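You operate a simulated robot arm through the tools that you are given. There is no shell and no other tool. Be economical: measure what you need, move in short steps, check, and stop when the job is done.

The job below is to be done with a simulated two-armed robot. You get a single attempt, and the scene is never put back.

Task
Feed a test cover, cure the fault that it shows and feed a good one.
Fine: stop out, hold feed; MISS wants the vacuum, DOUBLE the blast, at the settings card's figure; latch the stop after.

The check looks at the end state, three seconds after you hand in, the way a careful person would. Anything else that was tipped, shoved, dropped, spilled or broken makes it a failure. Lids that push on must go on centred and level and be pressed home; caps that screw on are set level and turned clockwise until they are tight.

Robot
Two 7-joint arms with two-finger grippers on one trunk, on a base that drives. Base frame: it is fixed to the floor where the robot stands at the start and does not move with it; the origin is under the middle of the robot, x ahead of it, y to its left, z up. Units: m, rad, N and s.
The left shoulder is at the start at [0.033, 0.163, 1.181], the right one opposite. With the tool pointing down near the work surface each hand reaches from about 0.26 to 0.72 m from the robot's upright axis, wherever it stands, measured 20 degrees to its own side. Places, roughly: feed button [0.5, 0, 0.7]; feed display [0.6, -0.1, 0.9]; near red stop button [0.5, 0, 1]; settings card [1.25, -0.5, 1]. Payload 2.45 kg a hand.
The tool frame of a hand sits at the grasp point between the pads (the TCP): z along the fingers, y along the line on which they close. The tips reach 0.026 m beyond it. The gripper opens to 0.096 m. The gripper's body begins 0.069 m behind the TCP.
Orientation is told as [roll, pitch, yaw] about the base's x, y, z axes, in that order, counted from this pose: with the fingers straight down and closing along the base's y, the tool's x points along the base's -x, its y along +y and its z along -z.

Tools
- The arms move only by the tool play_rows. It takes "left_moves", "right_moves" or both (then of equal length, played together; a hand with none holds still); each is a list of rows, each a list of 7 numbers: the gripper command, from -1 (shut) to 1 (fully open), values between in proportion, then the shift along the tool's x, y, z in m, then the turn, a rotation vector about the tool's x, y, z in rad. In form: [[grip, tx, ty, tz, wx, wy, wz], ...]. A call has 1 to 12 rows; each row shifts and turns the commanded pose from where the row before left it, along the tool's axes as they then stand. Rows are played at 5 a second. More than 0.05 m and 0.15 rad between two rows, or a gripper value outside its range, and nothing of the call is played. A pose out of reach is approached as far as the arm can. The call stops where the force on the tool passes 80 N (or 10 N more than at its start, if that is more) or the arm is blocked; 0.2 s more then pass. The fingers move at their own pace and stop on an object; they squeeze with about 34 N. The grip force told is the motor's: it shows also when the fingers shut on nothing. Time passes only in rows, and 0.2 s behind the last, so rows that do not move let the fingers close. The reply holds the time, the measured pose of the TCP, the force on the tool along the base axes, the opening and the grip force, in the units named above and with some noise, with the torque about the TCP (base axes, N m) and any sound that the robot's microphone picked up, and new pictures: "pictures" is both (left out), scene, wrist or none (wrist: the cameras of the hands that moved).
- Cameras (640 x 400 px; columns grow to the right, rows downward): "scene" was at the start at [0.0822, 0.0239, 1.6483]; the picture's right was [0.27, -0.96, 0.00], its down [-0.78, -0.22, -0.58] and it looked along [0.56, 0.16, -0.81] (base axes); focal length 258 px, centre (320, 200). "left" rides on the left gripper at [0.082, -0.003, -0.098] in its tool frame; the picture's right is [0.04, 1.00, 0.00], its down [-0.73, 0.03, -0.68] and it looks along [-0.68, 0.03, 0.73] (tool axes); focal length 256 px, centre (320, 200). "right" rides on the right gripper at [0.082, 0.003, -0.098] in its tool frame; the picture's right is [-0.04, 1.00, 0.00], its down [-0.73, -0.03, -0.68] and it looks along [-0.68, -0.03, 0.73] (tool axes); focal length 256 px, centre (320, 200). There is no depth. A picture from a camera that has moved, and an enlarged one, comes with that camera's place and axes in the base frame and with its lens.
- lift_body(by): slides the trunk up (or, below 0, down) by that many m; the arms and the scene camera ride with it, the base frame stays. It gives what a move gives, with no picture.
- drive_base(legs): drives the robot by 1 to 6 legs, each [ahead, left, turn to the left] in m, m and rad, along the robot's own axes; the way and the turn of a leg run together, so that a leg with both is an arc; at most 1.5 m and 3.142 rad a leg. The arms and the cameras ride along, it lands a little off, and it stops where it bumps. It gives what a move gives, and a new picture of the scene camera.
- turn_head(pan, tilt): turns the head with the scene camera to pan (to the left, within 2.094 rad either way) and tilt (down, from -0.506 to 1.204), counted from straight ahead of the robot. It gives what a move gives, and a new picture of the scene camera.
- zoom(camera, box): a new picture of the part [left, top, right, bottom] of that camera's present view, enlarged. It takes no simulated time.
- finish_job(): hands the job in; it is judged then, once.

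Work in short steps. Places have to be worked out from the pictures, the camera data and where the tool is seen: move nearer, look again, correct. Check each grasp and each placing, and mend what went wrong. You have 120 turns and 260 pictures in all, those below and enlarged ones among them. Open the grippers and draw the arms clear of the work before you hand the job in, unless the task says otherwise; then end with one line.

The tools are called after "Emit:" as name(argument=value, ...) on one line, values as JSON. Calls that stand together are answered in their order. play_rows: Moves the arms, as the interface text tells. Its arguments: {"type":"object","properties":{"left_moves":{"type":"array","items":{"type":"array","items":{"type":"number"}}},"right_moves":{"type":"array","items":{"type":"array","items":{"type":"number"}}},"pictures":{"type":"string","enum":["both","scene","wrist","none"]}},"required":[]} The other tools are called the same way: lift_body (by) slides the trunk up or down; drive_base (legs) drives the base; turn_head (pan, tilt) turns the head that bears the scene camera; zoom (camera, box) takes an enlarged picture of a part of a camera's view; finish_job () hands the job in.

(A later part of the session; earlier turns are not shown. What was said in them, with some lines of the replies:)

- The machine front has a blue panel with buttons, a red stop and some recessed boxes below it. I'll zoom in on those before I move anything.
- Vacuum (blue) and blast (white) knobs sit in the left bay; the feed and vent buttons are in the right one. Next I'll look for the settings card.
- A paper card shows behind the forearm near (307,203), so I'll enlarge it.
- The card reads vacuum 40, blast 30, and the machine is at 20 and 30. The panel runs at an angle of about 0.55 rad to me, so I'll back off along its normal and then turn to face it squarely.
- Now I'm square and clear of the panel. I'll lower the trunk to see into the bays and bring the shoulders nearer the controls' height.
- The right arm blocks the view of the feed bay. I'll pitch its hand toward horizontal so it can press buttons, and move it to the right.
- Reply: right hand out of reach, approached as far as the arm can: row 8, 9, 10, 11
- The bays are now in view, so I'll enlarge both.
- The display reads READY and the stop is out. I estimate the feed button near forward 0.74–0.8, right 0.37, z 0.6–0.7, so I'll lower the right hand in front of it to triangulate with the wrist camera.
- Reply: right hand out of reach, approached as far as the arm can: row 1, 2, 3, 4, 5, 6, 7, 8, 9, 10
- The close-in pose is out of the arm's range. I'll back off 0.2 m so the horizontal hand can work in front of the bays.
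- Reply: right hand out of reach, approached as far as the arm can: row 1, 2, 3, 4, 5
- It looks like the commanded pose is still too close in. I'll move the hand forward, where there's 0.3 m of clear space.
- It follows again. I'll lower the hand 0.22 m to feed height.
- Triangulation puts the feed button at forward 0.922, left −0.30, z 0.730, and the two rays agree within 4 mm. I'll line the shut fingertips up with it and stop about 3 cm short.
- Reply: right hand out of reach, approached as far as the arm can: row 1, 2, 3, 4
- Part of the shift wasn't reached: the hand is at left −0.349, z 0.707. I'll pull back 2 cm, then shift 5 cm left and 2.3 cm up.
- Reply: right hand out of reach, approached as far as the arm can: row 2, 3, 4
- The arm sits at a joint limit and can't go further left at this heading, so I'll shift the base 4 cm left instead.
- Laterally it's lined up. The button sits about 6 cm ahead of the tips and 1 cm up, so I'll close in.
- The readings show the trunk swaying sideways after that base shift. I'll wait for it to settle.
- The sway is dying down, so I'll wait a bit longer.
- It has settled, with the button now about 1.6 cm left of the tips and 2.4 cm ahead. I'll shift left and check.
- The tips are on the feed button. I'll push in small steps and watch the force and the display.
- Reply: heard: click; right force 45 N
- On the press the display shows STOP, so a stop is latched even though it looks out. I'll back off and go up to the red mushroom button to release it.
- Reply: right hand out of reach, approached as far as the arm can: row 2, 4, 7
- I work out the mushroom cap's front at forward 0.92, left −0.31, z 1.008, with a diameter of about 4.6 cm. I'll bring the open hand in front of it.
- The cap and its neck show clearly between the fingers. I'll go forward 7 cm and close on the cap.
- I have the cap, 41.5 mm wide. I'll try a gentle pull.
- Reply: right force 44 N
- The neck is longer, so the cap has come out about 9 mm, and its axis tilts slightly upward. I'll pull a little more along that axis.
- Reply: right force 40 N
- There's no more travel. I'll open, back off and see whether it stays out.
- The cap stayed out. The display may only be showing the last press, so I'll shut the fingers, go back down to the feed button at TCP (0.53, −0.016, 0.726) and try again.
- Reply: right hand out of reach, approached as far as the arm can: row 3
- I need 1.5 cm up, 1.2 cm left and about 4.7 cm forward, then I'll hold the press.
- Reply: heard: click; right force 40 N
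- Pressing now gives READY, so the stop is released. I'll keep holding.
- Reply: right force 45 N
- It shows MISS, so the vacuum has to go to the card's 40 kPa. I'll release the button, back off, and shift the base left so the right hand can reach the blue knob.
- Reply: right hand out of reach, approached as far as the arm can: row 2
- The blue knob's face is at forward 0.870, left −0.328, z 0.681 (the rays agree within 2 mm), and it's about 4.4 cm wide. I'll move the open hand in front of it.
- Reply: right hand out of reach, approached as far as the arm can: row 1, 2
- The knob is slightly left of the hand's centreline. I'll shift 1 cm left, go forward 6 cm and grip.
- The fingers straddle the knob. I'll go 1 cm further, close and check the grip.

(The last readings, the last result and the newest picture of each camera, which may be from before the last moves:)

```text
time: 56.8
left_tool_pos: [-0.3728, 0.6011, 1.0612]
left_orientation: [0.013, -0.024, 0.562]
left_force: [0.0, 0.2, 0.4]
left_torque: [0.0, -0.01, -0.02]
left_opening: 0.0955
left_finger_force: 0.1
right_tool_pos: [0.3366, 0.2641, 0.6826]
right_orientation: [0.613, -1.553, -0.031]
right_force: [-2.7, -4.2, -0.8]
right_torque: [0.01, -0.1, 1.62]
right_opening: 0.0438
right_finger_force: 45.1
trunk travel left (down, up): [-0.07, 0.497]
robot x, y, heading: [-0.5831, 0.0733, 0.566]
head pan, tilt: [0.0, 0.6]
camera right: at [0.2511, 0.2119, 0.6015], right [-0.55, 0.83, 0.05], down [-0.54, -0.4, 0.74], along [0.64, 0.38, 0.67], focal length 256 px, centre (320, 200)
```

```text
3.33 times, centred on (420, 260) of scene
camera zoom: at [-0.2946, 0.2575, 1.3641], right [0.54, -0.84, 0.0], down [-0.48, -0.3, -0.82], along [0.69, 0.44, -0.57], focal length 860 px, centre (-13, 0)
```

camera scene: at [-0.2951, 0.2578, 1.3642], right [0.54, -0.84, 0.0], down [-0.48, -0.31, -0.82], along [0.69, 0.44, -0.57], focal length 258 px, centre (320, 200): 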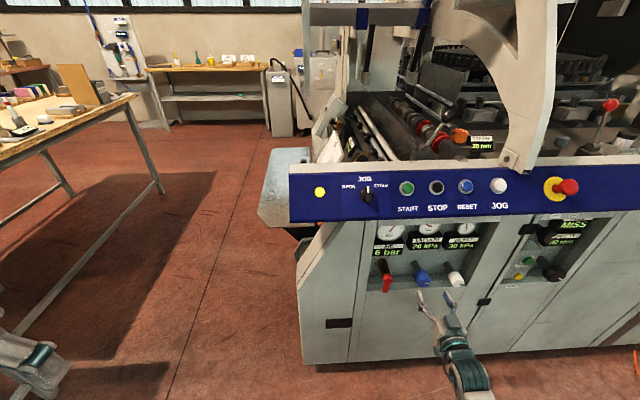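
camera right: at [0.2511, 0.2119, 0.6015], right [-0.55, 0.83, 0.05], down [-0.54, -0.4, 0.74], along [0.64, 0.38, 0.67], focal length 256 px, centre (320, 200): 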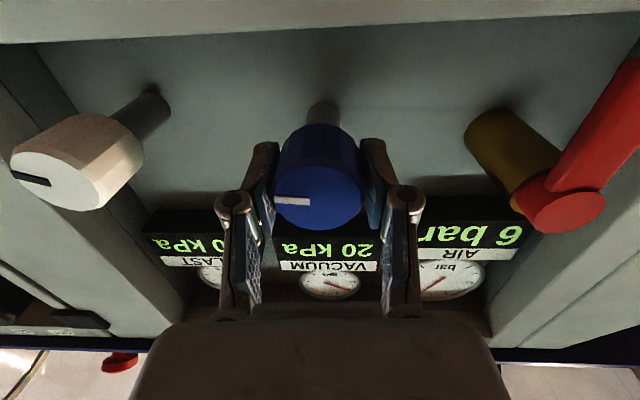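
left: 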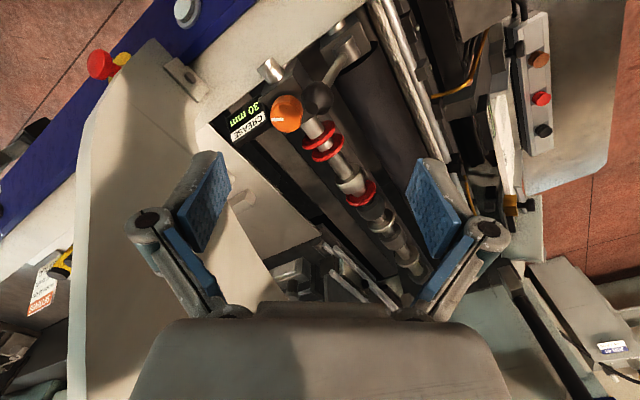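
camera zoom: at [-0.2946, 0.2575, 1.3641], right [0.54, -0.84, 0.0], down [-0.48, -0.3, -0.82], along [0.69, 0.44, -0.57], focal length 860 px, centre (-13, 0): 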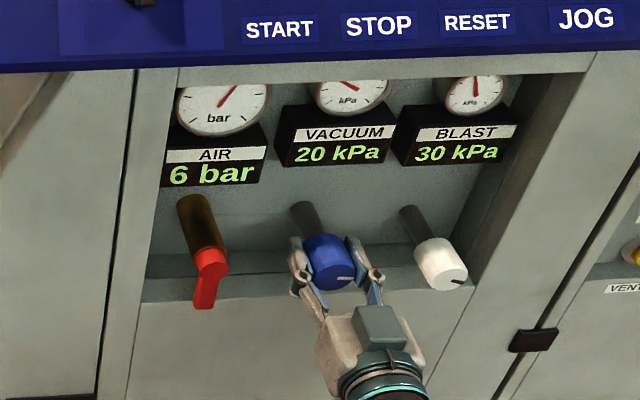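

Good grip at 43.8 mm. I'll turn clockwise 0.3 rad and read the display in the wrist view.

Emit:
play_rows(right_moves=[[-1, 0, 0, 0, 0, 0, 0.1], [-1, 0, 0, 0, 0, 0, 0.1], [-1, 0, 0, 0, 0, 0, 0.1], [-1, 0, 0, 0, 0, 0, 0]], pictures="wrist")

Emit:
zoom(camera="scene", box=[340, 200, 500, 320])

```text
time: 57.8
left_tool_pos: [-0.3735, 0.6019, 1.061]
left_orientation: [0.012, -0.024, 0.562]
left_force: [-1.0, 0.0, -0.1]
left_torque: [0.0, 0.02, 0.0]
left_opening: 0.0961
left_finger_force: 0.0
right_tool_pos: [0.337, 0.2629, 0.6815]
right_orientation: [1.531, -1.261, -0.953]
right_force: [0.9, -2.9, 1.6]
right_torque: [0.12, -0.18, 1.49]
right_opening: 0.0435
right_finger_force: 45.4
trunk travel left (down, up): [-0.07, 0.497]
robot x, y, heading: [-0.5844, 0.0706, 0.568]
head pan, tilt: [0.0, 0.6]
camera right: at [0.2384, 0.2315, 0.6062], right [-0.51, 0.79, 0.34], down [-0.42, -0.58, 0.7], along [0.75, 0.21, 0.63], focal length 256 px, centre (320, 200)
```

right: 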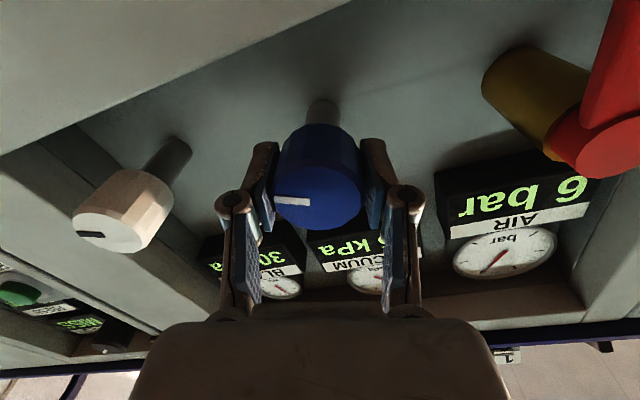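

```text
3.33 times, centred on (420, 260) of scene
camera zoom: at [-0.2948, 0.2574, 1.3642], right [0.54, -0.84, 0.0], down [-0.48, -0.3, -0.82], along [0.69, 0.44, -0.57], focal length 860 px, centre (-13, 0)
```

zoom: 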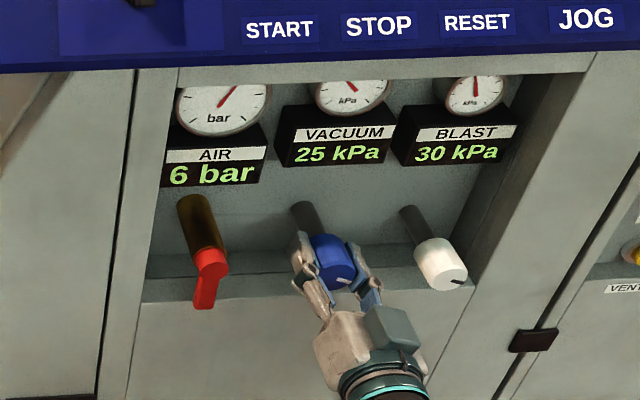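

It reads 25 kPa after 0.3 rad. I'll carry on another 0.6 rad.

Emit:
play_rows(right_moves=[[-1, 0, 0, 0, 0, 0, 0.12], [-1, 0, 0, 0, 0, 0, 0.12], [-1, 0, 0, 0, 0, 0, 0.12], [-1, 0, 0, 0, 0, 0, 0.12], [-1, 0, 0, 0, 0, 0, 0.12], [-1, 0, 0, 0, 0, 0, 0]], pictures="wrist")

Emit:
zoom(camera="scene", box=[340, 200, 500, 320])

```text
time: 59.2
left_tool_pos: [-0.3717, 0.5999, 1.0607]
left_orientation: [0.012, -0.025, 0.564]
left_force: [-0.3, 0.2, 0.0]
left_torque: [0.04, 0.02, -0.02]
left_opening: 0.0958
left_finger_force: 0.1
right_tool_pos: [0.3382, 0.2629, 0.6799]
right_orientation: [1.557, -0.658, -0.982]
right_force: [1.6, -6.6, 4.4]
right_torque: [0.53, -0.68, 0.72]
right_opening: 0.0431
right_finger_force: 45.0
trunk travel left (down, up): [-0.07, 0.497]
robot x, y, heading: [-0.58, 0.0696, 0.563]
head pan, tilt: [0.0, 0.6]
camera right: at [0.2181, 0.2631, 0.6349], right [-0.31, 0.49, 0.82], down [-0.23, -0.87, 0.43], along [0.92, -0.06, 0.38], focal length 256 px, centre (320, 200)
```

right: 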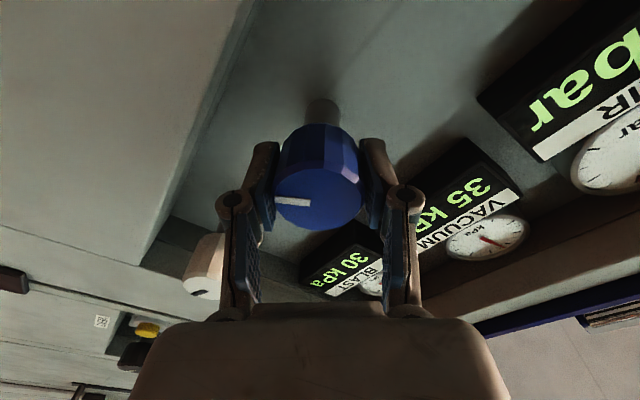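

```text
3.33 times, centred on (420, 260) of scene
camera zoom: at [-0.2953, 0.2562, 1.3645], right [0.54, -0.84, 0.0], down [-0.48, -0.3, -0.82], along [0.69, 0.44, -0.57], focal length 860 px, centre (-13, 0)
```

zoom: 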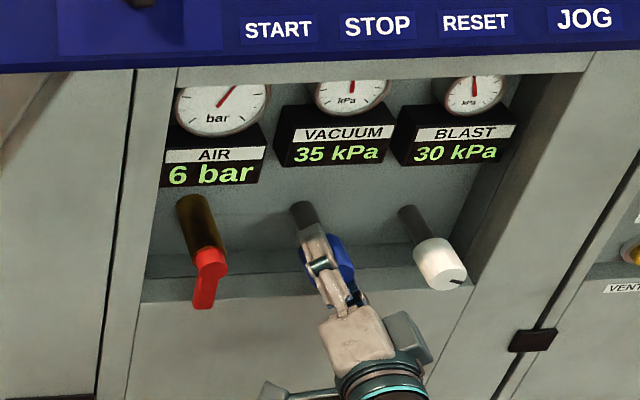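

It reads 35 kPa at 0.9 rad. I'll step in small increments to find where it changes to 40.

Emit:
play_rows(right_moves=[[-1, 0, 0, 0, 0, 0, 0.1], [-1, 0, 0, 0, 0, 0, 0]], pictures="none")

Emit:
zoom(camera="scene", box=[380, 210, 460, 260])

Emit:
play_rows(right_moves=[[-1, 0, 0, 0, 0, 0, 0.1], [-1, 0, 0, 0, 0, 0, 0]], pictures="none")

Emit:
zoom(camera="scene", box=[380, 210, 460, 260])

```text
time: 59.8
left_tool_pos: [-0.3719, 0.5999, 1.0612]
left_orientation: [0.012, -0.023, 0.561]
left_force: [-0.5, -1.2, -0.2]
left_torque: [-0.05, 0.02, -0.03]
left_opening: 0.0959
left_finger_force: 0.0
right_tool_pos: [0.3378, 0.2621, 0.681]
right_orientation: [1.556, -0.558, -0.983]
right_force: [4.7, -7.7, 4.1]
right_torque: [0.38, -0.58, 0.55]
right_opening: 0.0432
right_finger_force: 45.3
trunk travel left (down, up): [-0.07, 0.497]
robot x, y, heading: [-0.5802, 0.0725, 0.568]
head pan, tilt: [0.0, 0.6]
```

```text
8.00 times, centred on (420, 235) of scene
camera zoom: at [-0.2947, 0.2559, 1.3644], right [0.54, -0.84, 0.0], down [-0.48, -0.3, -0.82], along [0.69, 0.44, -0.57], focal length 2064 px, centre (-480, -80)
```

zoom: 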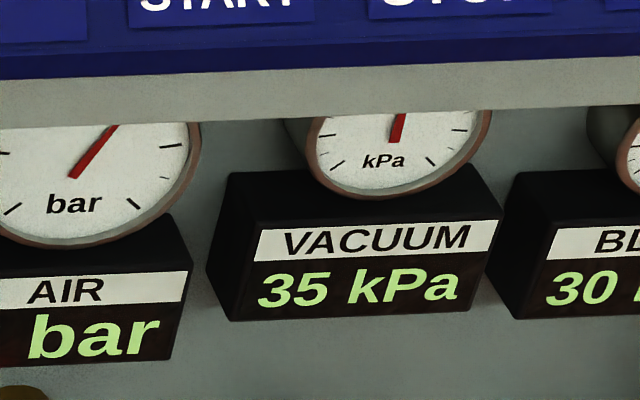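

```text
time: 60.4
left_tool_pos: [-0.3711, 0.6006, 1.061]
left_orientation: [0.014, -0.026, 0.563]
left_force: [0.1, -0.4, 0.4]
left_torque: [0.02, -0.01, 0.01]
left_opening: 0.0961
left_finger_force: 0.1
right_tool_pos: [0.338, 0.2622, 0.6806]
right_orientation: [1.556, -0.459, -0.982]
right_force: [7.4, -7.9, 5.8]
right_torque: [0.17, -0.23, 0.69]
right_opening: 0.0431
right_finger_force: 45.0
trunk travel left (down, up): [-0.07, 0.497]
robot x, y, heading: [-0.5822, 0.0726, 0.562]
head pan, tilt: [0.0, 0.6]
```

```text
8.00 times, centred on (420, 235) of scene
camera zoom: at [-0.2944, 0.2557, 1.3644], right [0.54, -0.84, 0.0], down [-0.48, -0.3, -0.82], along [0.69, 0.44, -0.57], focal length 2064 px, centre (-480, -80)
```

zoom: 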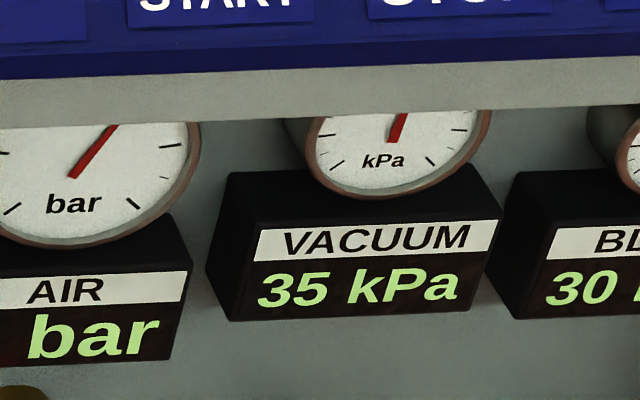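

Still 35 at 1.1 rad. Next steps.

Emit:
play_rows(right_moves=[[-1, 0, 0, 0, 0, 0, 0.08], [-1, 0, 0, 0, 0, 0, 0]], pictures="none")

Emit:
zoom(camera="scene", box=[380, 210, 460, 260])

Emit:
play_rows(right_moves=[[-1, 0, 0, 0, 0, 0, 0.08], [-1, 0, 0, 0, 0, 0, 0]], pictures="none")

Emit:
zoom(camera="scene", box=[380, 210, 460, 260])

```text
time: 61.0
left_tool_pos: [-0.3706, 0.6006, 1.0606]
left_orientation: [0.013, -0.026, 0.562]
left_force: [0.3, 0.4, -0.3]
left_torque: [0.0, -0.01, 0.03]
left_opening: 0.0958
left_finger_force: 0.0
right_tool_pos: [0.3377, 0.262, 0.6805]
right_orientation: [1.558, -0.379, -0.985]
right_force: [10.1, -7.6, 4.8]
right_torque: [0.14, -0.24, 0.2]
right_opening: 0.0427
right_finger_force: 45.1
trunk travel left (down, up): [-0.07, 0.497]
robot x, y, heading: [-0.5783, 0.0726, 0.567]
head pan, tilt: [0.0, 0.6]
```

```text
8.00 times, centred on (420, 235) of scene
camera zoom: at [-0.2937, 0.2555, 1.3642], right [0.54, -0.84, 0.0], down [-0.48, -0.3, -0.82], along [0.69, 0.44, -0.57], focal length 2064 px, centre (-480, -80)
```

zoom: 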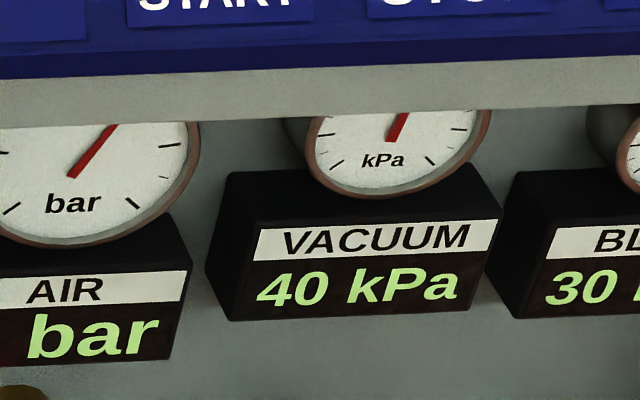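

```text
time: 61.6
left_tool_pos: [-0.3713, 0.5993, 1.0613]
left_orientation: [0.015, -0.024, 0.561]
left_force: [0.8, -1.3, 0.2]
left_torque: [-0.03, 0.05, 0.0]
left_opening: 0.0959
left_finger_force: 0.2
right_tool_pos: [0.337, 0.2627, 0.6804]
right_orientation: [1.557, -0.3, -0.986]
right_force: [9.5, -12.3, 4.5]
right_torque: [0.01, -0.06, 0.23]
right_opening: 0.043
right_finger_force: 45.3
trunk travel left (down, up): [-0.07, 0.497]
robot x, y, heading: [-0.5851, 0.0715, 0.562]
head pan, tilt: [0.0, 0.6]
```

```text
8.00 times, centred on (420, 235) of scene
camera zoom: at [-0.2935, 0.2546, 1.3643], right [0.53, -0.84, 0.0], down [-0.48, -0.3, -0.82], along [0.69, 0.44, -0.57], focal length 2064 px, centre (-480, -80)
```

zoom: 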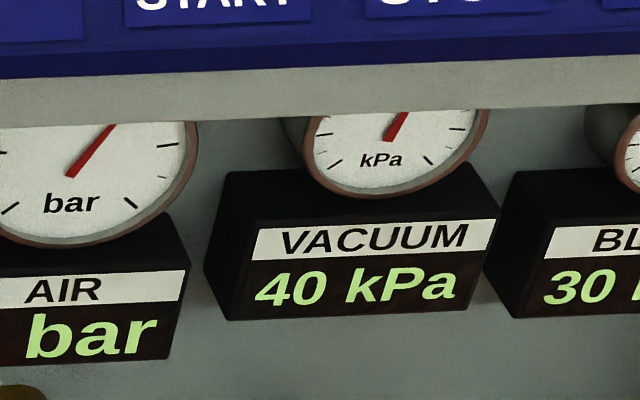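

It shows 40 from about 1.14 rad, with roughly 0.325 rad per 5 kPa, so the centre of 40 is near 1.30 rad. I'll add 0.04, then open and back off straight.

Emit:
play_rows(right_moves=[[-1, 0, 0, 0, 0, 0, 0.04], [-1, 0, 0, 0, 0, 0, 0], [0.4, 0, 0, 0, 0, 0, 0], [0.4, 0, 0, 0, 0, 0, 0], [0.4, 0, 0, -0.04, 0, 0, 0], [0.4, 0, 0, -0.04, 0, 0, 0], [0.4, 0, 0, -0.04, 0, 0, 0]], pictures="none")

Emit:
zoom(camera="scene", box=[340, 200, 500, 320])

```text
time: 63.2
left_tool_pos: [-0.3745, 0.6024, 1.0601]
left_orientation: [0.009, -0.025, 0.562]
left_force: [-0.1, 0.4, 0.4]
left_torque: [0.01, -0.02, 0.0]
left_opening: 0.0961
left_finger_force: 0.1
right_tool_pos: [0.2338, 0.1987, 0.6818]
right_orientation: [1.559, -0.259, -0.986]
right_force: [0.0, -0.4, 1.0]
right_torque: [0.0, -0.02, -0.02]
right_opening: 0.067
right_finger_force: 0.1
trunk travel left (down, up): [-0.07, 0.497]
robot x, y, heading: [-0.5823, 0.0748, 0.566]
head pan, tilt: [0.0, 0.6]
```

```text
3.33 times, centred on (420, 260) of scene
camera zoom: at [-0.2963, 0.2579, 1.3645], right [0.54, -0.84, 0.0], down [-0.48, -0.31, -0.82], along [0.69, 0.44, -0.57], focal length 860 px, centre (-13, 0)
```

zoom: 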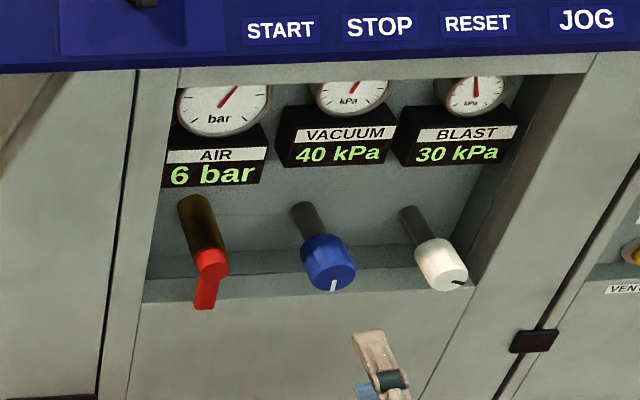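

Vacuum holds at 40 kPa. I'll roll the hand back, shut it and drive back right to the feed button.

Emit:
play_rows(right_moves=[[-1, 0, 0, 0, 0, 0, -0.14], [-1, 0, 0, 0, 0, 0, -0.14], [-1, 0, 0, 0, 0, 0, -0.14], [-1, 0, 0, 0, 0, 0, -0.14], [-1, 0, 0, 0, 0, 0, -0.14], [-1, 0, 0, 0, 0, 0, -0.14], [-1, 0, 0, 0, 0, 0, -0.14], [-1, 0, 0, 0, 0, 0, -0.14], [-1, -0.02, 0, 0, 0, 0, -0.14], [-1, -0.02, 0, 0, 0, 0, -0.04]], pictures="none")

Emit:
drive_base(legs=[[0, -0.33, 0]])

Emit:
play_rows(right_moves=[[-1, 0, 0, 0, 0, 0, 0], [-1, 0, 0, 0, 0, 0, 0], [-1, 0, 0, 0, 0, 0, 0], [-1, 0, 0, 0, 0, 0, 0], [-1, 0, 0, 0, 0, 0, 0], [-1, 0, 0, 0, 0, 0, 0], [-1, 0, 0, 0, 0, 0, 0], [-1, 0, 0, 0, 0, 0, 0], [-1, 0, 0, 0, 0, 0, 0], [-1, 0, 0, 0, 0, 0, 0], [-1, 0, 0, 0, 0, 0, 0], [-1, 0, 0, 0, 0, 0, 0]], pictures="none")

Emit:
play_rows(right_moves=[[-1, 0, 0, 0, 0, 0, 0], [-1, 0, 0, 0, 0, 0, 0], [-1, 0, 0, 0, 0, 0, 0], [-1, 0, 0, 0, 0, 0, 0], [-1, 0, 0, 0, 0, 0, 0], [-1, 0, 0, 0, 0, 0, 0], [-1, 0, 0, 0, 0, 0, 0], [-1, 0, 0, 0, 0, 0, 0], [-1, 0, 0, 0, 0, 0, 0], [-1, 0, 0, 0, 0, 0, 0], [-1, 0, 0, 0, 0, 0, 0], [-1, 0, 0, 0, 0, 0, 0]], pictures="wrist")

```text
time: 65.4
left_tool_pos: [-0.3735, 0.6024, 1.0611]
left_orientation: [0.011, -0.025, 0.563]
left_force: [-0.1, -0.1, -0.6]
left_torque: [0.0, 0.01, -0.02]
left_opening: 0.0964
left_finger_force: 0.0
right_tool_pos: [0.2396, 0.1914, 0.7232]
right_orientation: [0.628, -1.552, -0.038]
right_force: [0.1, -0.4, -0.1]
right_torque: [0.0, 0.0, 0.01]
right_opening: 0.0
right_finger_force: 28.5
trunk travel left (down, up): [-0.07, 0.497]
robot x, y, heading: [-0.5814, 0.0744, 0.565]
head pan, tilt: [0.0, 0.6]
```

```text
time: 67.6
left_tool_pos: [-0.1963, 0.3225, 1.0594]
left_orientation: [0.009, -0.027, 0.566]
left_force: [0.2, -0.7, -0.4]
left_torque: [0.02, 0.0, -0.03]
left_opening: 0.0961
left_finger_force: 0.1
right_tool_pos: [0.4164, -0.0875, 0.724]
right_orientation: [0.559, -1.553, 0.033]
right_force: [0.7, -0.3, 0.2]
right_torque: [-0.04, -0.04, -0.01]
right_opening: 0.0004
right_finger_force: 28.2
trunk travel left (down, up): [-0.07, 0.497]
robot x, y, heading: [-0.404, -0.2102, 0.568]
head pan, tilt: [0.0, 0.6]
camera scene: at [-0.12, -0.0182, 1.3642], right [0.54, -0.84, 0.01], down [-0.48, -0.31, -0.82], along [0.69, 0.44, -0.57], focal length 258 px, centre (320, 200)
```

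scene: 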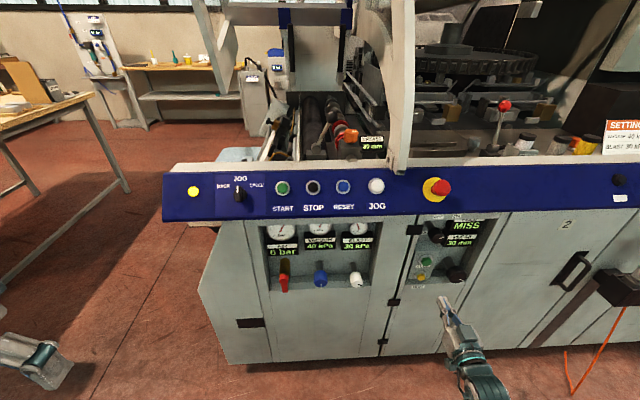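

```text
time: 70.2
left_tool_pos: [-0.1968, 0.3147, 1.0634]
left_orientation: [0.015, -0.03, 0.563]
left_force: [-0.1, 0.4, 0.0]
left_torque: [-0.01, 0.01, 0.02]
left_opening: 0.0959
left_finger_force: 0.0
right_tool_pos: [0.4182, -0.0943, 0.7259]
right_orientation: [0.983, -1.553, -0.389]
right_force: [-0.1, -0.9, -0.6]
right_torque: [0.01, -0.02, 0.02]
right_opening: 0.0
right_finger_force: 29.1
trunk travel left (down, up): [-0.07, 0.497]
robot x, y, heading: [-0.4036, -0.2114, 0.569]
head pan, tilt: [0.0, 0.6]
```

```text
time: 72.8
left_tool_pos: [-0.1976, 0.3149, 1.0641]
left_orientation: [0.013, -0.029, 0.566]
left_force: [-0.7, -0.2, -0.2]
left_torque: [-0.01, 0.01, 0.0]
left_opening: 0.0961
left_finger_force: 0.1
right_tool_pos: [0.4162, -0.0929, 0.7265]
right_orientation: [0.961, -1.553, -0.37]
right_force: [-0.3, -0.7, 0.3]
right_torque: [-0.01, 0.03, -0.01]
right_opening: 0.0003
right_finger_force: 28.6
trunk travel left (down, up): [-0.07, 0.497]
robot x, y, heading: [-0.4019, -0.2094, 0.567]
head pan, tilt: [0.0, 0.6]
camera right: at [0.3319, -0.1453, 0.6454], right [-0.56, 0.83, 0.05], down [-0.53, -0.41, 0.74], along [0.64, 0.38, 0.67], focal length 256 px, centre (320, 200)
```

right: 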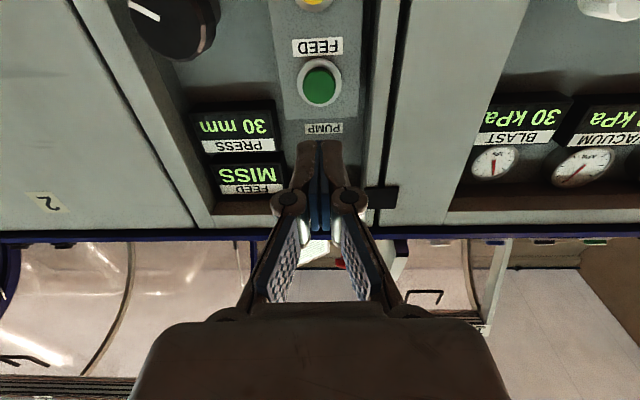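

The button is straight ahead: 13.7 cm forward, with no lateral or height error. I'll approach, press and hold.

Emit:
play_rows(right_moves=[[-1, 0, 0, 0.04, 0, 0, 0], [-1, 0, 0, 0.04, 0, 0, 0], [-1, 0, 0, 0.033, 0, 0, 0], [-1, 0, 0, 0, 0, 0, 0]], pictures="wrist")

```text
time: 73.8
left_tool_pos: [-0.1978, 0.3152, 1.0637]
left_orientation: [0.014, -0.03, 0.562]
left_force: [0.1, -0.1, 0.4]
left_torque: [0.0, 0.0, -0.01]
left_opening: 0.096
left_finger_force: 0.0
right_tool_pos: [0.5119, -0.0309, 0.7215]
right_orientation: [0.999, -1.553, -0.407]
right_force: [0.4, 0.2, 0.2]
right_torque: [-0.01, 0.02, -0.02]
right_opening: 0.0
right_finger_force: 28.0
trunk travel left (down, up): [-0.07, 0.497]
robot x, y, heading: [-0.4035, -0.213, 0.567]
head pan, tilt: [0.0, 0.6]
camera right: at [0.4267, -0.0834, 0.6421], right [-0.56, 0.83, 0.05], down [-0.54, -0.41, 0.74], along [0.64, 0.38, 0.67], focal length 256 px, centre (320, 200)
```

right: 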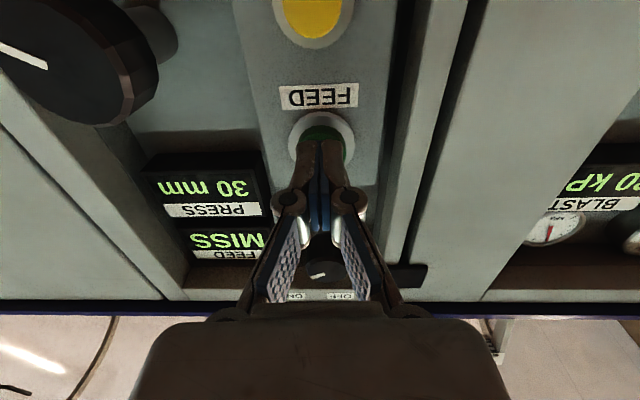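

Well aligned. I'll press and hold.

Emit:
play_rows(right_moves=[[-1, -0.004, 0, 0.012, 0, 0, 0], [-1, 0, 0, 0.009, 0, 0, 0], [-1, 0, 0, 0.006, 0, 0, 0], [-1, 0, 0, 0, 0, 0, 0], [-1, 0, 0, 0, 0, 0, 0], [-1, 0, 0, 0, 0, 0, 0], [-1, 0, 0, 0, 0, 0, 0], [-1, 0, 0, 0, 0, 0, 0]], pictures="wrist")

Emit:
zoom(camera="scene", box=[380, 200, 500, 290])

```text
time: 75.6
left_tool_pos: [-0.1992, 0.3143, 1.0645]
left_orientation: [0.012, -0.033, 0.565]
left_force: [-0.2, 0.8, 1.0]
left_torque: [-0.02, -0.01, 0.0]
left_opening: 0.0961
left_finger_force: 0.1
right_tool_pos: [0.5333, -0.0178, 0.7248]
right_orientation: [0.861, -1.553, -0.265]
right_force: [-47.1, -21.0, -16.5]
right_torque: [-0.08, 0.04, 0.26]
right_opening: 0.006
right_finger_force: 28.2
trunk travel left (down, up): [-0.07, 0.497]
robot x, y, heading: [-0.4052, -0.2052, 0.568]
head pan, tilt: [0.0, 0.6]
heard: click
camera right: at [0.4473, -0.0688, 0.6459], right [-0.56, 0.83, 0.05], down [-0.53, -0.41, 0.74], along [0.64, 0.38, 0.67], focal length 256 px, centre (320, 200)
```

right: 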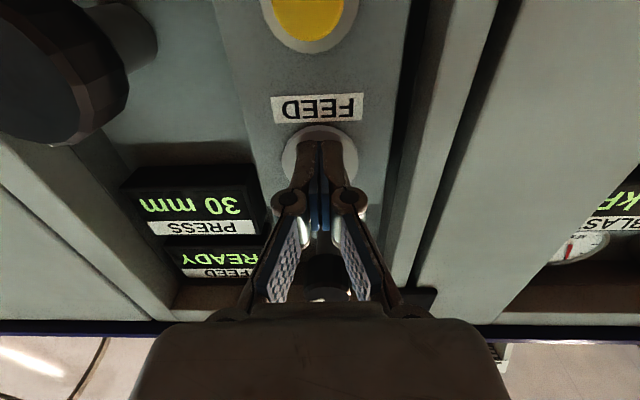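

```text
4.44 times, centred on (440, 245) of scene
camera zoom: at [-0.1182, -0.0253, 1.3646], right [0.54, -0.84, 0.0], down [-0.48, -0.31, -0.82], along [0.69, 0.44, -0.57], focal length 1147 px, centre (-213, 0)
```

zoom: 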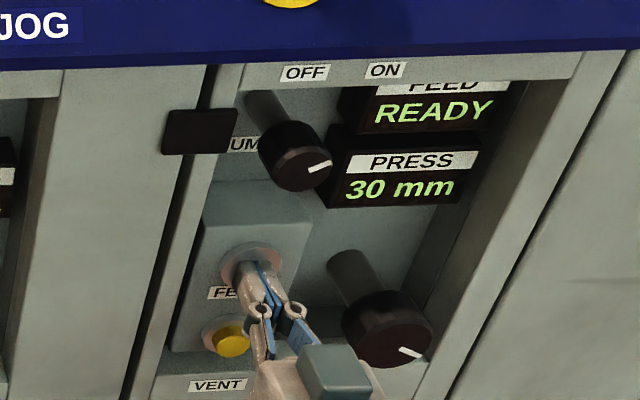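

Display READY and button down; I'll keep holding.

Emit:
play_rows(right_moves=[[-1, 0, 0, 0, 0, 0, 0], [-1, 0, 0, 0, 0, 0, 0], [-1, 0, 0, 0, 0, 0, 0], [-1, 0, 0, 0, 0, 0, 0], [-1, 0, 0, 0, 0, 0, 0], [-1, 0, 0, 0, 0, 0, 0], [-1, 0, 0, 0, 0, 0, 0], [-1, 0, 0, 0, 0, 0, 0]], pictures="scene")

Emit:
zoom(camera="scene", box=[380, 200, 500, 290])

```text
time: 77.4
left_tool_pos: [-0.1985, 0.3133, 1.0646]
left_orientation: [0.014, -0.032, 0.563]
left_force: [0.2, -0.8, -0.7]
left_torque: [-0.04, -0.01, 0.03]
left_opening: 0.0962
left_finger_force: 0.1
right_tool_pos: [0.5323, -0.0168, 0.7265]
right_orientation: [0.925, -1.554, -0.334]
right_force: [-44.5, -23.6, -14.4]
right_torque: [-0.12, 0.04, 0.23]
right_opening: 0.0061
right_finger_force: 28.6
trunk travel left (down, up): [-0.07, 0.497]
robot x, y, heading: [-0.4047, -0.211, 0.564]
head pan, tilt: [0.0, 0.6]
camera scene: at [-0.1183, -0.0258, 1.3648], right [0.54, -0.84, 0.0], down [-0.48, -0.31, -0.82], along [0.69, 0.44, -0.57], focal length 258 px, centre (320, 200)
```

scene: 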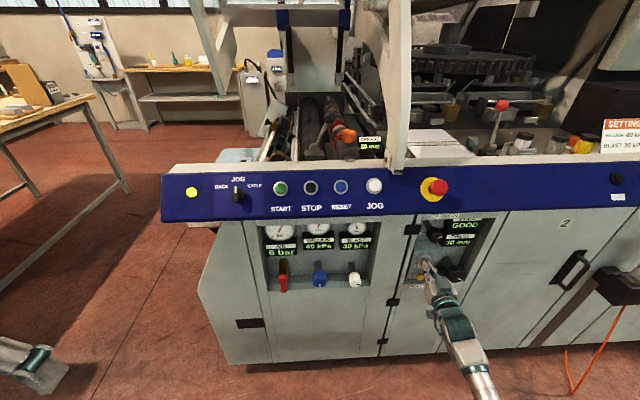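

```text
4.44 times, centred on (440, 245) of scene
camera zoom: at [-0.1183, -0.0258, 1.3648], right [0.54, -0.84, 0.0], down [-0.48, -0.31, -0.82], along [0.69, 0.44, -0.57], focal length 1147 px, centre (-213, 0)
```

zoom: 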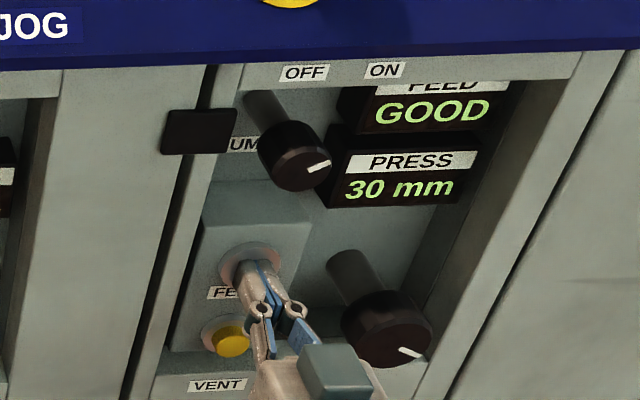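

GOOD: a cover has been fed. I'll release, go up in front of the mushroom stop with shut fingers and press it to latch.

Emit:
play_rows(right_moves=[[-1, 0, 0, -0.04, 0, 0, 0], [-1, 0, 0, -0.04, 0, 0, 0], [-1, 0, 0, -0.04, 0, 0, 0], [-1, -0.035, 0.004, 0, 0, 0, 0], [-1, -0.036, 0.004, 0, 0, 0, 0], [-1, -0.036, 0.004, 0, 0, 0, 0], [-1, -0.036, 0.004, 0, 0, 0, 0], [-1, -0.036, 0.004, 0, 0, 0, 0], [-1, -0.036, 0.004, 0, 0, 0, 0], [-1, -0.036, 0.004, 0, 0, 0, 0], [-1, -0.034, 0.004, 0, 0, 0, 0], [-1, 0, 0, 0, 0, 0, 0]], pictures="both")

```text
time: 80.0
left_tool_pos: [-0.1962, 0.3166, 1.0638]
left_orientation: [0.013, -0.028, 0.564]
left_force: [-0.5, 0.8, 0.1]
left_torque: [0.0, 0.0, 0.01]
left_opening: 0.0961
left_finger_force: 0.1
right_tool_pos: [0.4212, -0.0594, 1.0149]
right_orientation: [0.908, -1.551, -0.317]
right_force: [-0.1, 0.3, -0.9]
right_torque: [-0.01, -0.02, 0.04]
right_opening: 0.0
right_finger_force: 28.5
trunk travel left (down, up): [-0.07, 0.497]
robot x, y, heading: [-0.4027, -0.2083, 0.568]
head pan, tilt: [0.0, 0.6]
camera scene: at [-0.1151, -0.024, 1.3638], right [0.54, -0.84, 0.0], down [-0.48, -0.31, -0.82], along [0.69, 0.44, -0.57], focal length 258 px, centre (320, 200)
camera right: at [0.3349, -0.1111, 0.9357], right [-0.56, 0.83, 0.06], down [-0.53, -0.41, 0.74], along [0.64, 0.38, 0.67], focal length 256 px, centre (320, 200)
```

scene: 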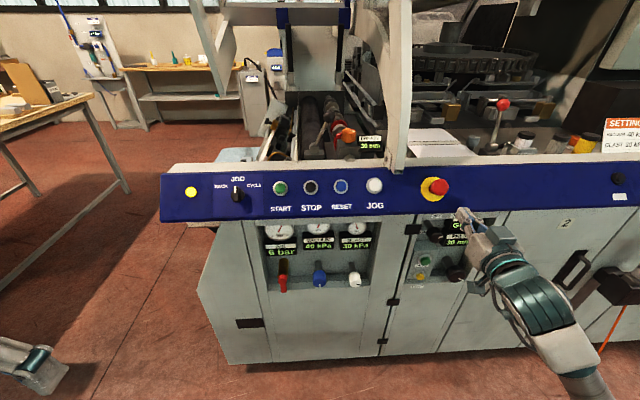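
right: 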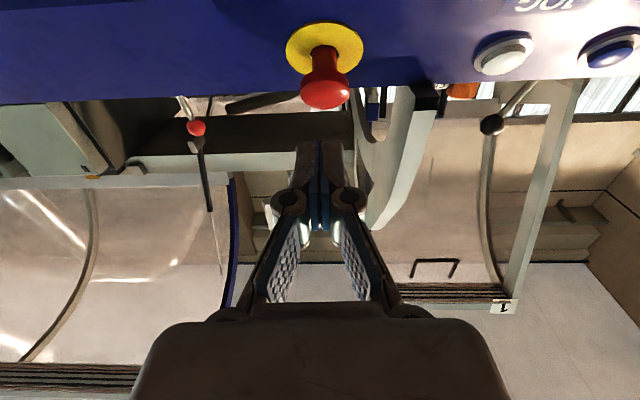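

The cap is about 9 cm ahead of the tips and 0.6 cm left. I'll approach to about 1.5 cm.

Emit:
play_rows(right_moves=[[-1, 0.003, 0.003, 0.035, 0, 0, 0], [-1, 0, 0.003, 0.035, 0, 0, 0], [-1, 0, 0, 0, 0, 0, 0]], pictures="wrist")

Emit:
zoom(camera="scene", box=[380, 150, 500, 240])

```text
time: 80.8
left_tool_pos: [-0.1978, 0.3148, 1.0639]
left_orientation: [0.013, -0.028, 0.564]
left_force: [0.6, 0.6, 0.4]
left_torque: [0.0, 0.01, 0.01]
left_opening: 0.096
left_finger_force: 0.0
right_tool_pos: [0.4726, -0.0121, 1.0122]
right_orientation: [1.003, -1.555, -0.409]
right_force: [0.0, 0.4, -0.5]
right_torque: [0.03, -0.01, -0.01]
right_opening: 0.0001
right_finger_force: 27.9
trunk travel left (down, up): [-0.07, 0.497]
robot x, y, heading: [-0.404, -0.2102, 0.567]
head pan, tilt: [0.0, 0.6]
camera right: at [0.3879, -0.0641, 0.932], right [-0.56, 0.83, 0.05], down [-0.54, -0.41, 0.74], along [0.64, 0.38, 0.67], focal length 256 px, centre (320, 200)
```

right: 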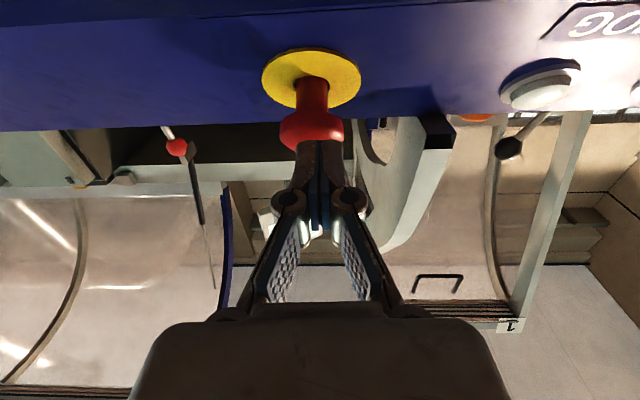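

```text
4.44 times, centred on (440, 195) of scene
camera zoom: at [-0.1159, -0.024, 1.3642], right [0.54, -0.84, 0.0], down [-0.48, -0.31, -0.82], along [0.69, 0.44, -0.57], focal length 1147 px, centre (-213, 222)
```

zoom: 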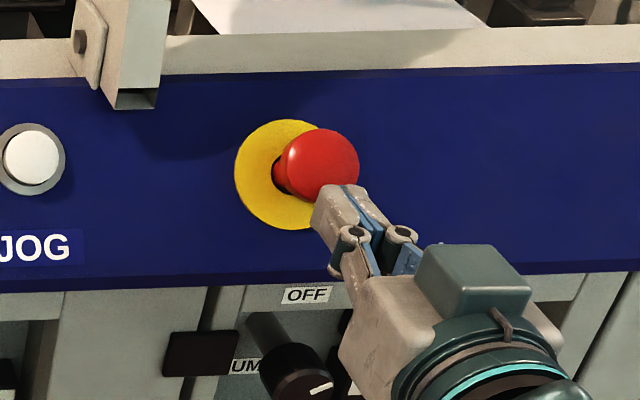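

The cap's face is about 4 cm ahead of the tips, 0.7 cm right, at matching height. I'll shift, close in and press in small steps.

Emit:
play_rows(right_moves=[[-1, 0, -0.007, 0.01, 0, 0, 0], [-1, 0, 0, 0.018, 0, 0, 0], [-1, 0, 0, 0.006, 0, 0, 0], [-1, 0, 0, 0.006, 0, 0, 0], [-1, 0, 0, 0.006, 0, 0, 0], [-1, 0, 0, 0, 0, 0, 0]], pictures="wrist")

Emit:
zoom(camera="scene", box=[380, 150, 500, 240])

```text
time: 82.2
left_tool_pos: [-0.205, 0.308, 1.0695]
left_orientation: [0.015, -0.041, 0.564]
left_force: [-0.1, 0.6, 0.3]
left_torque: [0.03, -0.02, 0.0]
left_opening: 0.096
left_finger_force: 0.0
right_tool_pos: [0.5084, -0.0003, 1.0268]
right_orientation: [2.189, -1.552, -1.593]
right_force: [-51.0, -39.7, 21.9]
right_torque: [-0.2, 0.07, 0.0]
right_opening: 0.0062
right_finger_force: 28.7
trunk travel left (down, up): [-0.07, 0.497]
robot x, y, heading: [-0.4, -0.2106, 0.569]
head pan, tilt: [0.0, 0.6]
camera right: at [0.4238, -0.0512, 0.9446], right [-0.56, 0.83, 0.06], down [-0.55, -0.42, 0.73], along [0.62, 0.37, 0.69], focal length 256 px, centre (320, 200)
```

right: 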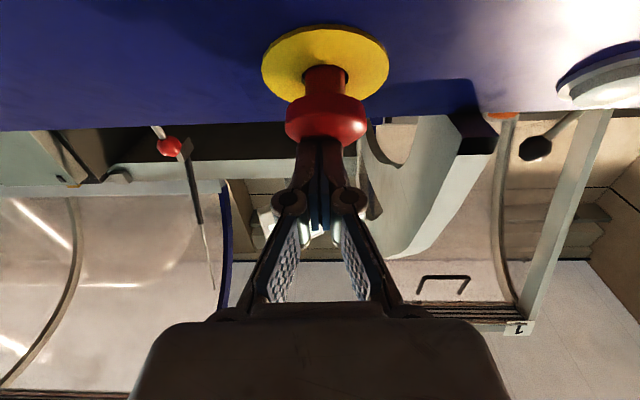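

```text
4.44 times, centred on (440, 195) of scene
camera zoom: at [-0.1337, -0.036, 1.3702], right [0.54, -0.84, 0.0], down [-0.47, -0.3, -0.83], along [0.7, 0.45, -0.56], focal length 1147 px, centre (-213, 222)
```

zoom: 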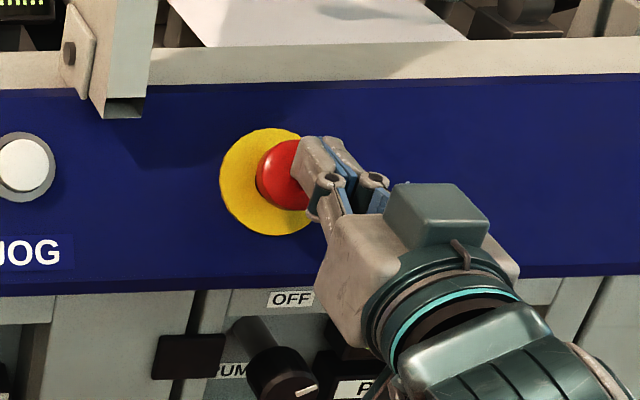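

The tip slid upward because the button axis tilts up-and-out, and there was no click. I'll back off, tilt the tool 0.22 rad down to match the axis, and re-aim.

Emit:
play_rows(right_moves=[[-1, 0, 0, -0.03, 0, 0, 0], [-1, 0, 0, -0.02, 0, 0, 0], [-1, 0, 0, 0, 0, 0.11, 0], [-1, 0, 0, 0, 0, 0.11, 0], [-1, 0, 0, 0, 0, 0, 0], [-1, 0, 0, 0, 0, 0, 0], [-1, 0, 0, 0, 0, 0, 0], [-1, 0, 0, 0, 0, 0, 0]], pictures="wrist")

Emit:
zoom(camera="scene", box=[380, 150, 500, 240])

```text
time: 84.0
left_tool_pos: [-0.1977, 0.3152, 1.0631]
left_orientation: [0.014, -0.028, 0.564]
left_force: [0.9, -0.3, 0.7]
left_torque: [0.0, -0.02, 0.06]
left_opening: 0.0964
left_finger_force: 0.0
right_tool_pos: [0.4773, -0.0205, 1.0126]
right_orientation: [0.066, -1.342, 0.528]
right_force: [0.1, 0.1, -0.2]
right_torque: [0.0, 0.0, 0.0]
right_opening: 0.0001
right_finger_force: 28.6
trunk travel left (down, up): [-0.07, 0.497]
robot x, y, heading: [-0.4013, -0.2126, 0.565]
head pan, tilt: [0.0, 0.6]
camera right: at [0.3796, -0.0817, 0.9552], right [-0.55, 0.83, 0.05], down [-0.39, -0.31, 0.87], along [0.74, 0.46, 0.49], focal length 256 px, centre (320, 200)
```

right: 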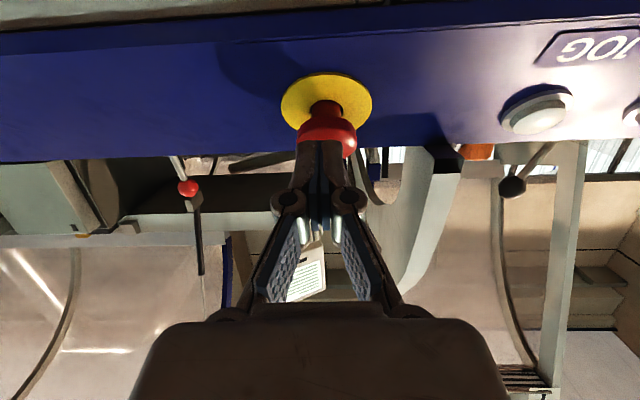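

```text
4.44 times, centred on (440, 195) of scene
camera zoom: at [-0.1152, -0.0244, 1.364], right [0.54, -0.84, 0.0], down [-0.48, -0.31, -0.82], along [0.69, 0.44, -0.57], focal length 1147 px, centre (-213, 222)
```

zoom: 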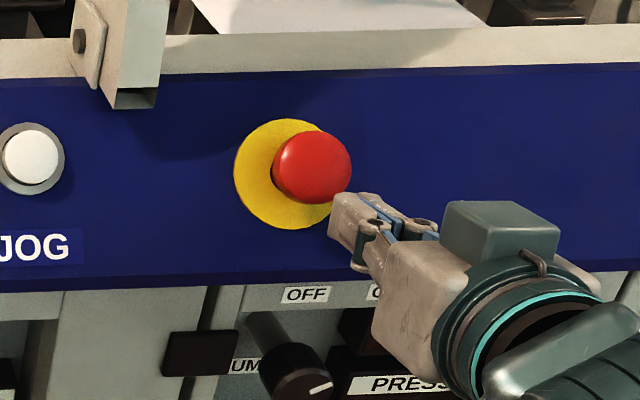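

The cap now stands 28 px off the plate, the same as when it was latched at the start (it was about 38 px when out), so that press seems to have seated it. To be sure, I'll press once more along the tilted axis, aimed 1.2 cm higher.

Emit:
play_rows(right_moves=[[-1, -0.012, 0, 0.01, 0, 0, 0], [-1, 0, 0, 0.025, 0, 0, 0], [-1, 0, 0, 0.006, 0, 0, 0], [-1, 0, 0, 0.006, 0, 0, 0], [-1, 0, 0, 0.006, 0, 0, 0], [-1, 0, 0, 0, 0, 0, 0]], pictures="wrist")

Emit:
zoom(camera="scene", box=[380, 150, 500, 240])

```text
time: 85.4
left_tool_pos: [-0.2048, 0.3113, 1.067]
left_orientation: [0.014, -0.037, 0.561]
left_force: [-0.1, 0.4, -0.3]
left_torque: [0.03, -0.05, -0.04]
left_opening: 0.0959
left_finger_force: 0.1
right_tool_pos: [0.511, 0.0018, 1.0329]
right_orientation: [0.089, -1.369, 0.506]
right_force: [-39.6, -25.2, 21.3]
right_torque: [0.05, 0.38, -0.08]
right_opening: 0.006
right_finger_force: 28.9
trunk travel left (down, up): [-0.07, 0.497]
robot x, y, heading: [-0.4085, -0.2128, 0.56]
head pan, tilt: [0.0, 0.6]
stopped in row 6 (right hand): the force on the tool passed its limit at 80 N (the readings are from after the stop); the commanded pose is now the measured one
camera right: at [0.4147, -0.0585, 0.9727], right [-0.55, 0.83, 0.06], down [-0.41, -0.33, 0.85], along [0.73, 0.45, 0.52], focal length 256 px, centre (320, 200)
```

right: 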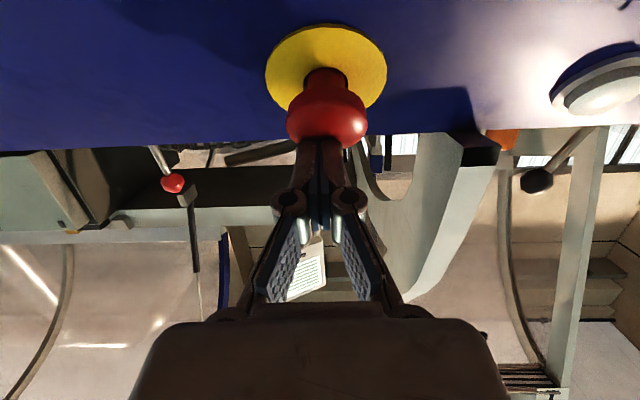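

```text
4.44 times, centred on (440, 195) of scene
camera zoom: at [-0.1324, -0.0335, 1.3686], right [0.54, -0.84, 0.0], down [-0.47, -0.3, -0.83], along [0.7, 0.44, -0.56], focal length 1147 px, centre (-213, 222)
```

zoom: 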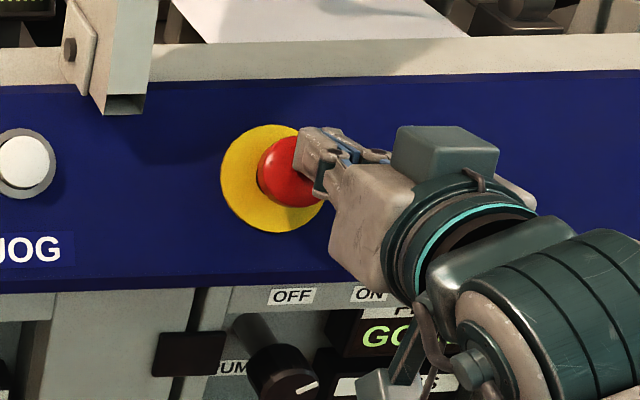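

The cap hit its end stop at 80 N and the display still says GOOD. I'll back well away and inspect.

Emit:
play_rows(right_moves=[[-1, 0, 0, -0.03, 0, 0, 0], [-1, 0, 0, -0.04, 0, 0, 0], [-1, 0, -0.03, -0.04, 0, 0, 0], [-0.5, 0, -0.03, -0.03, 0, 0, 0], [0, 0, -0.03, 0, 0, 0, 0], [0.5, 0, -0.03, 0, 0, 0, 0], [1, 0, 0, 0, 0, 0, 0], [1, 0, 0, 0, 0, 0, 0], [1, 0, 0, 0, 0, 0, 0]], pictures="both")

Emit:
zoom(camera="scene", box=[380, 150, 500, 240])

Emit:
zoom(camera="scene", box=[240, 120, 500, 290])

```text
time: 87.4
left_tool_pos: [-0.1965, 0.3134, 1.0649]
left_orientation: [0.014, -0.029, 0.564]
left_force: [0.6, -0.7, -0.1]
left_torque: [-0.02, -0.02, 0.0]
left_opening: 0.0962
left_finger_force: 0.1
right_tool_pos: [0.4714, -0.1719, 1.0422]
right_orientation: [0.076, -1.348, 0.517]
right_force: [0.4, -0.3, 0.0]
right_torque: [-0.04, -0.03, -0.02]
right_opening: 0.0959
right_finger_force: 0.0
trunk travel left (down, up): [-0.07, 0.497]
robot x, y, heading: [-0.4045, -0.2119, 0.565]
head pan, tilt: [0.0, 0.6]
camera scene: at [-0.1159, -0.0264, 1.3642], right [0.54, -0.84, 0.0], down [-0.48, -0.3, -0.82], along [0.69, 0.44, -0.57], focal length 258 px, centre (320, 200)
camera right: at [0.3751, -0.2318, 0.984], right [-0.55, 0.83, 0.06], down [-0.39, -0.32, 0.86], along [0.74, 0.45, 0.5], focal length 256 px, centre (320, 200)
```

scene: 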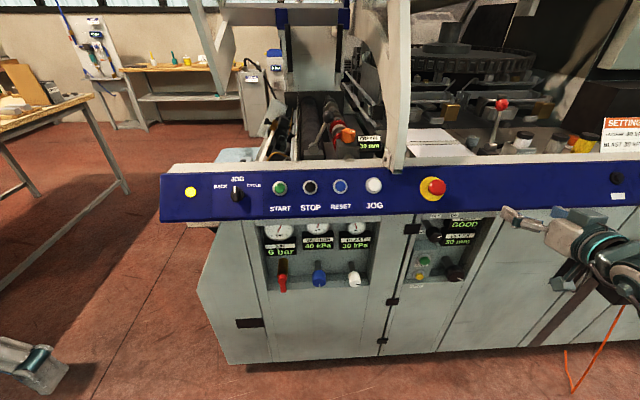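
right: 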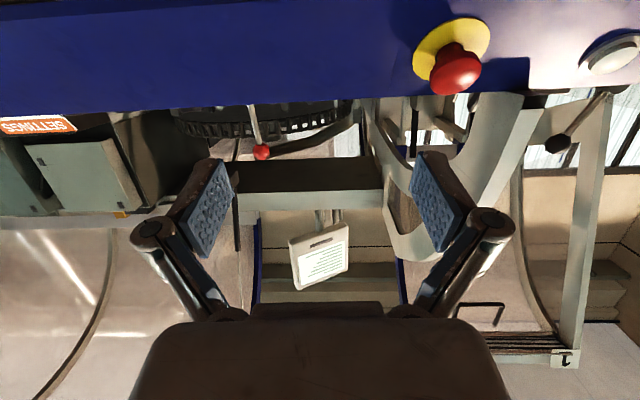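

```text
4.44 times, centred on (440, 195) of scene
camera zoom: at [-0.1159, -0.0264, 1.3642], right [0.54, -0.84, 0.0], down [-0.48, -0.3, -0.82], along [0.69, 0.44, -0.57], focal length 1147 px, centre (-213, 222)
```

zoom: 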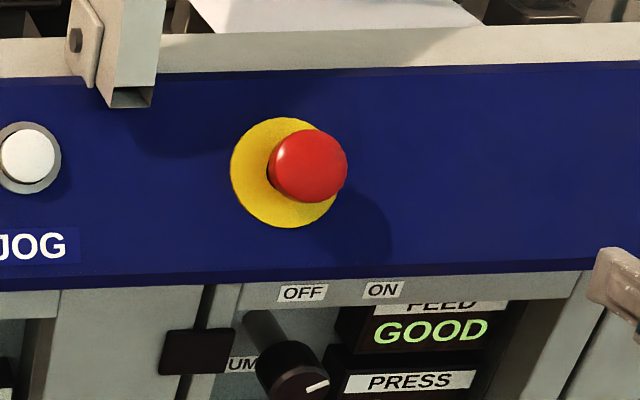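

```text
2.35 times, centred on (370, 205) of scene
camera zoom: at [-0.1159, -0.0264, 1.3642], right [0.54, -0.84, 0.0], down [-0.48, -0.3, -0.82], along [0.69, 0.44, -0.57], focal length 607 px, centre (202, 188)
```

zoom: 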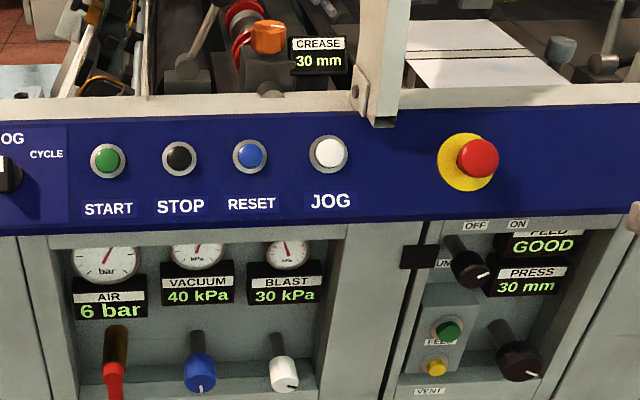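

The stop sits exactly as in its starting latched state. Feed shows GOOD, vacuum 40, blast 30, the other settings are unchanged, and the arms are clear. I'll hand in.

Emit:
finish_job()

```text
The job is handed in.
```

The test cover showed MISS, so I set the vacuum to the card's 40 kPa (blast left at 30 kPa). The next cover then read GOOD, and I pressed the stop back in until it latched, with the arms open and clear.
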